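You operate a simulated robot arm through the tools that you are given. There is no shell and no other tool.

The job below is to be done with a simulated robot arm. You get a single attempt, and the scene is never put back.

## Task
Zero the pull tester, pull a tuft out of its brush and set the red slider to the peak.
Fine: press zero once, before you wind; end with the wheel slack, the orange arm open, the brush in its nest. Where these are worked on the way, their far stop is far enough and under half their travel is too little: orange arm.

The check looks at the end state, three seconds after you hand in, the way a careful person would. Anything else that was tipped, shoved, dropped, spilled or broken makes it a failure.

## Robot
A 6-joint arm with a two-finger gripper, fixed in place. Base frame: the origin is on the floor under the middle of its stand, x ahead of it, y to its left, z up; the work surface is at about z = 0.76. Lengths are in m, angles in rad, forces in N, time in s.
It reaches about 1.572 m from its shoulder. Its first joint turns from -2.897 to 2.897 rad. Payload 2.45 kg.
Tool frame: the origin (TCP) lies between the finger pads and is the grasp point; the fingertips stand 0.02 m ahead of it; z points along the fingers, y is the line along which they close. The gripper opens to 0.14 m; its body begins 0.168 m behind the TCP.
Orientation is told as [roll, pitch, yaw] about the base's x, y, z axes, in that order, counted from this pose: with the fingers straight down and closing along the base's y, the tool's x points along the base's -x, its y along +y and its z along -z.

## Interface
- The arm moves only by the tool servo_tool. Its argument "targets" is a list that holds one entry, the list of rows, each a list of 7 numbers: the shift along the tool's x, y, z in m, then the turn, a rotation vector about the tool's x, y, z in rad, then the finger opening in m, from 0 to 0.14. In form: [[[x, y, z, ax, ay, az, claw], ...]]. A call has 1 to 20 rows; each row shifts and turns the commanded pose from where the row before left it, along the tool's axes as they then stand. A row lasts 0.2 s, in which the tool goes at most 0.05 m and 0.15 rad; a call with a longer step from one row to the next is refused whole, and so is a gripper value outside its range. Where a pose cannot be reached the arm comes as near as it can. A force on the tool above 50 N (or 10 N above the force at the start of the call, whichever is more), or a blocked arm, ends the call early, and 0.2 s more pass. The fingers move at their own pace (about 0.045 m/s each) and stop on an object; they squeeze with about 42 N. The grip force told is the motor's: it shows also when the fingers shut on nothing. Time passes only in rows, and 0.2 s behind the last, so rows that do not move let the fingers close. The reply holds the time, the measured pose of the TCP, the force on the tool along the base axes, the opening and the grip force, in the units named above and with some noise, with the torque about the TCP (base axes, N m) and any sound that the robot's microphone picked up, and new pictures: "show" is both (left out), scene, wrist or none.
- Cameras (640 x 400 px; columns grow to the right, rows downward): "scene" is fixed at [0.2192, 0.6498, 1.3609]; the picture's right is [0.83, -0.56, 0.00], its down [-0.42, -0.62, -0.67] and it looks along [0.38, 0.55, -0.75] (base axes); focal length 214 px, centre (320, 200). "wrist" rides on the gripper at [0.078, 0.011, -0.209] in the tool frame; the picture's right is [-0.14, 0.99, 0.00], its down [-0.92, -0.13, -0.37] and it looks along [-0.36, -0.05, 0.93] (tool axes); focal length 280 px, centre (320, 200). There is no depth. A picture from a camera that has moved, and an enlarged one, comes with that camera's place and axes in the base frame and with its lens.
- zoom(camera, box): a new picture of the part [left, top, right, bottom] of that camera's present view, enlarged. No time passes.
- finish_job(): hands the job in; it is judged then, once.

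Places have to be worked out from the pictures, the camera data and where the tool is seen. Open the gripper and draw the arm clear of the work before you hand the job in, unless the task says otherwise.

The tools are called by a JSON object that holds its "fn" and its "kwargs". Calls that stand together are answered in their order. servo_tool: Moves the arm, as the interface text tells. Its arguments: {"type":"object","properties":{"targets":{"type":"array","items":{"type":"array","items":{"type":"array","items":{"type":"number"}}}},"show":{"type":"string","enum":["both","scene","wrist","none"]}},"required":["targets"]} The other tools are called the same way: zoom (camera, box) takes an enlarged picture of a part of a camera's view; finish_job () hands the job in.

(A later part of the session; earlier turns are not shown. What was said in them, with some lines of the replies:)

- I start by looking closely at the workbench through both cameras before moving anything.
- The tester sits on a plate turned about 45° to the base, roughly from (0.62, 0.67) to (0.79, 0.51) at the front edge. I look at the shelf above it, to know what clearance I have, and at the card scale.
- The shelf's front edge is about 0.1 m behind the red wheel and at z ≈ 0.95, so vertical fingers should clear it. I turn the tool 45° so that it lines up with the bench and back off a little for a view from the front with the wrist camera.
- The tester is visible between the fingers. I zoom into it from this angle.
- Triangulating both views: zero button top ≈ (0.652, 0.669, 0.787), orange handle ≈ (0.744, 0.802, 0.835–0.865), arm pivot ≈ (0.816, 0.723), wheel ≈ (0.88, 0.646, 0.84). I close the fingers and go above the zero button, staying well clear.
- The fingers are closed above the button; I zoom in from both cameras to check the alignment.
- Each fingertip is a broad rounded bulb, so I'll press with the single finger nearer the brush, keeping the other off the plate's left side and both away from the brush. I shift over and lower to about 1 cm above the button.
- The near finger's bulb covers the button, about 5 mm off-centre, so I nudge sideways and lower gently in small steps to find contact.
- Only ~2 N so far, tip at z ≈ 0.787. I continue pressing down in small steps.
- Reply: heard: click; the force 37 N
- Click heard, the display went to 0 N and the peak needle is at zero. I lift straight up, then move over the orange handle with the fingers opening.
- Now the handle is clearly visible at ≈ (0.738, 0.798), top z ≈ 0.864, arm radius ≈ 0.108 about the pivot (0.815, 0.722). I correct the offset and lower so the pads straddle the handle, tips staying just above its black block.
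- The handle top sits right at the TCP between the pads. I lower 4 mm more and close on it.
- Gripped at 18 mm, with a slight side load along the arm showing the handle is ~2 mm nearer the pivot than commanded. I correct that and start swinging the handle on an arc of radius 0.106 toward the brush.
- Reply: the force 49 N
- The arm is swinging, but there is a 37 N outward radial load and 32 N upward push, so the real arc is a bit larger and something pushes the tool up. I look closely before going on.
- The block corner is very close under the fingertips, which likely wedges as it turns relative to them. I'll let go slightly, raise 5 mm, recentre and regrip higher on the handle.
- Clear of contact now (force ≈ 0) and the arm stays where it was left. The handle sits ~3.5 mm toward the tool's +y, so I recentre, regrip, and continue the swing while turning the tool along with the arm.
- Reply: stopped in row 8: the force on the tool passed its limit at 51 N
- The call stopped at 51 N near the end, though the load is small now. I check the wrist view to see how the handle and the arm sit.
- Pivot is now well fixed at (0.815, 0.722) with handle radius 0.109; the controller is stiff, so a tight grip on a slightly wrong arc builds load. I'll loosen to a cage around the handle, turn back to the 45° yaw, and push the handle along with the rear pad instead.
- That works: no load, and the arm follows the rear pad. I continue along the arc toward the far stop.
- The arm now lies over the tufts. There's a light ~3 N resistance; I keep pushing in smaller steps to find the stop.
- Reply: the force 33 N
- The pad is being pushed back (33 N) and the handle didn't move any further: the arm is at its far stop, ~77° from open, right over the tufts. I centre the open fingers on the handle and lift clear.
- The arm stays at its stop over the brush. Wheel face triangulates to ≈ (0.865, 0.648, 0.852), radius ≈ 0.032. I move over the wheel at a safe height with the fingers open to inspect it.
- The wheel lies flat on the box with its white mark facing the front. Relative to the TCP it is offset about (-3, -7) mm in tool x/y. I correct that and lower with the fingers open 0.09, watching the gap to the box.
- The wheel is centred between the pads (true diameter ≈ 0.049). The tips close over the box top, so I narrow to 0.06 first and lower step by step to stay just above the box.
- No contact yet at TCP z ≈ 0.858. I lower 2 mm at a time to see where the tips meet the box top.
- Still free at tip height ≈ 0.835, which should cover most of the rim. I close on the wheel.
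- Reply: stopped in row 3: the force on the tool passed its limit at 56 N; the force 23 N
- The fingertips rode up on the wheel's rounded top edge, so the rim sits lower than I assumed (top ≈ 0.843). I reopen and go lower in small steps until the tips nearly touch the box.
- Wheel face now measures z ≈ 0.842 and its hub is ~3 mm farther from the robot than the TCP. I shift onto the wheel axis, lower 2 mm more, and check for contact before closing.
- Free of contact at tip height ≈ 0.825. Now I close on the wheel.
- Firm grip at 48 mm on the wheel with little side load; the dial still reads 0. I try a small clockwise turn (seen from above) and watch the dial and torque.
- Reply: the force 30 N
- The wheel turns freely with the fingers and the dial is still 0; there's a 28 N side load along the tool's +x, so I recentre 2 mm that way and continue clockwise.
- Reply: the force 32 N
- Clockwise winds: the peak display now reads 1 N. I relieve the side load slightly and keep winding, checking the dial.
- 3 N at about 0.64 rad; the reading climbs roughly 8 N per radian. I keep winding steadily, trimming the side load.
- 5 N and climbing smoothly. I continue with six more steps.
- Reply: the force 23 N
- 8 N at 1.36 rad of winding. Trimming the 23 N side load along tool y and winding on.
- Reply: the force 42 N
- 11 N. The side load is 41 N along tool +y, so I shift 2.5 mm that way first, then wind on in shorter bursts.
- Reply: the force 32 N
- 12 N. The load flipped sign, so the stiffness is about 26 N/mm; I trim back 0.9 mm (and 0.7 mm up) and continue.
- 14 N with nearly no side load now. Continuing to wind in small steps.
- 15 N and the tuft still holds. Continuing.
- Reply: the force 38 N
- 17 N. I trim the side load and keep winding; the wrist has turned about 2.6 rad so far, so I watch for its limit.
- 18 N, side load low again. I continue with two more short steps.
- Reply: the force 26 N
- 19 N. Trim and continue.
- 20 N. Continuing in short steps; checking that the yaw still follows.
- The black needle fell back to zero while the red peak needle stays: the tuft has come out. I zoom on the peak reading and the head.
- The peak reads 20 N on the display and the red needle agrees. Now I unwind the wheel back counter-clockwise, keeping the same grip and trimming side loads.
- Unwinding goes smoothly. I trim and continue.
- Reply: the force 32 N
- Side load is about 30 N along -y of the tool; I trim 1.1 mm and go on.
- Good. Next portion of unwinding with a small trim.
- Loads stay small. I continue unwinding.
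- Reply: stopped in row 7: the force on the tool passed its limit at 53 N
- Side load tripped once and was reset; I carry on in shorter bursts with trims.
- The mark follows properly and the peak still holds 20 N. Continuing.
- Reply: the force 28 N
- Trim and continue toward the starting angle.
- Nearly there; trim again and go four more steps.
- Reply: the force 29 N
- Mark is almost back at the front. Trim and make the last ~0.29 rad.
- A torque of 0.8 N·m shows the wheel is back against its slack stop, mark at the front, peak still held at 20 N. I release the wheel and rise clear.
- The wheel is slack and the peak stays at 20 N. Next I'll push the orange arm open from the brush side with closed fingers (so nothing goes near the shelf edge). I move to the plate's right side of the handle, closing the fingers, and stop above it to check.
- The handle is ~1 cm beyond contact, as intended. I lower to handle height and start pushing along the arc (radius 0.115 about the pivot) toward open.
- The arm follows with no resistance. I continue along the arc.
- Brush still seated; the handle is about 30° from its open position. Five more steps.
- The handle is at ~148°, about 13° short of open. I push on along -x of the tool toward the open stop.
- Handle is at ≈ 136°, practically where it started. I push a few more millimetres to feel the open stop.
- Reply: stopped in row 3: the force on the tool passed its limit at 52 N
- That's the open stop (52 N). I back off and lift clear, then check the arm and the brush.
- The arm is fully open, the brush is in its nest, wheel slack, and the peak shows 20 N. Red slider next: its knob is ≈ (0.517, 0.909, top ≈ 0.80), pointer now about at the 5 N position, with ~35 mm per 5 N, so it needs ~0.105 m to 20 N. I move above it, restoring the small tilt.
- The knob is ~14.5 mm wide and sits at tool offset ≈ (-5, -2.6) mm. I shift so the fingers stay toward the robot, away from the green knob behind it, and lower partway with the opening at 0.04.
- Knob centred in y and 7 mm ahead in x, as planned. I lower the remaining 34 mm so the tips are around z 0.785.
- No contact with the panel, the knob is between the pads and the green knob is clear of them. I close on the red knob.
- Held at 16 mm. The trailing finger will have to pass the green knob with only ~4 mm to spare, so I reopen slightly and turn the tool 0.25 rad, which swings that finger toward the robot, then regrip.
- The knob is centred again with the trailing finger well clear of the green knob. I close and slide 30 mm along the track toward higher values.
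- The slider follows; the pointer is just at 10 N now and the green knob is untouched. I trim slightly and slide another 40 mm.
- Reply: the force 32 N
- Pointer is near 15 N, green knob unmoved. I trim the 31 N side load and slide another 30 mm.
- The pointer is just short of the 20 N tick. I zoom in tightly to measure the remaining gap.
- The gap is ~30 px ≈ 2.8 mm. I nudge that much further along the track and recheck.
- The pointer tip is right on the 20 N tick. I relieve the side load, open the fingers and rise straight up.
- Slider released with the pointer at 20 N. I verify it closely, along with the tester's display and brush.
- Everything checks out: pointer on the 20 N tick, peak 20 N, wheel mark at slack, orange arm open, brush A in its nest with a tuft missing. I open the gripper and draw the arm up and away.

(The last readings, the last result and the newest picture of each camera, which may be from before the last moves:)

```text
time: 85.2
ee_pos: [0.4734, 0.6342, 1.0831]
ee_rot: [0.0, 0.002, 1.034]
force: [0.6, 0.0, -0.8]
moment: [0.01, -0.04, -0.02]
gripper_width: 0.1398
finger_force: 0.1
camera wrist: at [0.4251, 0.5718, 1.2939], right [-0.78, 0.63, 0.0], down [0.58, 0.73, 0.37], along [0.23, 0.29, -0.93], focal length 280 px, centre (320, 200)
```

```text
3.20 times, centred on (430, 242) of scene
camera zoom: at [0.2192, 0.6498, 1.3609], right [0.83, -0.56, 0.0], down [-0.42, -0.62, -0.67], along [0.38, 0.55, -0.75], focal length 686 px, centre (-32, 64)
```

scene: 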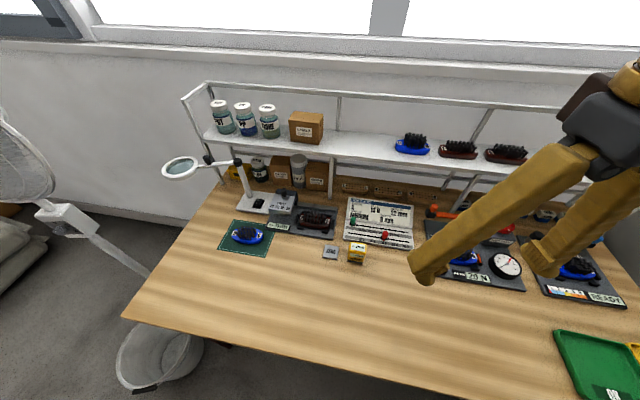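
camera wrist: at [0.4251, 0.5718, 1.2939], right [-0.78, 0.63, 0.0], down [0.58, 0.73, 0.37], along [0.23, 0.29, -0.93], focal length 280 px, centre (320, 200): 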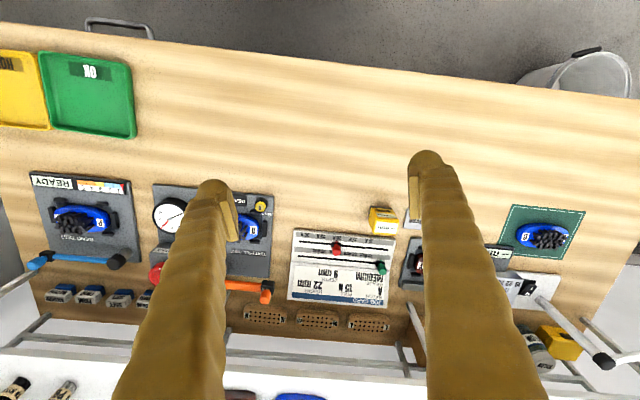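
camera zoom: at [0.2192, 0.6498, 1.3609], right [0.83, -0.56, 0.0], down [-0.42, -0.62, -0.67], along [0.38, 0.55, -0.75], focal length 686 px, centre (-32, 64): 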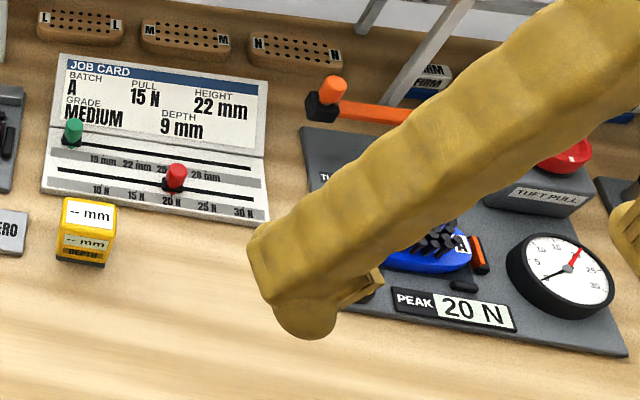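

The arm is drawn clear with the gripper open. The tester shows 20 N peak, the wheel is slack, the orange arm is open, the brush is in its nest, and the red slider sits on 20 N with nothing else disturbed. I hand the job in.

{"fn": "finish_job", "kwargs": {}}

```text
The job is handed in.
```

I've handed the job in. A tuft came out at a peak of 20 N, and the red slider's pointer is on the 20 N tick.

- **Zero:** I pressed it once, before winding. The button clicked and the display went to 0 N.
- **Pull:** I swung the orange arm to its far stop over the brush and wound the wheel clockwise. At 20 N the live needle dropped back to zero and the peak held.
- **End state:** I unwound the wheel to its slack stop, with its mark back at the front. I pushed the orange arm open to its stop. Brush A is in its nest.
- **Surroundings:** The green slider and the yellow depth gauge are where they were. In the last pictures nothing else looks moved or tipped. I did not see where the pulled tuft ended up.

The gripper is open and the arm is clear of the bench. The force limit stopped the arm four times along the way: twice while swinging the orange arm, and twice on the wheel (once gripping it, once unwinding it). Nothing in the pictures looked shifted or damaged afterwards.
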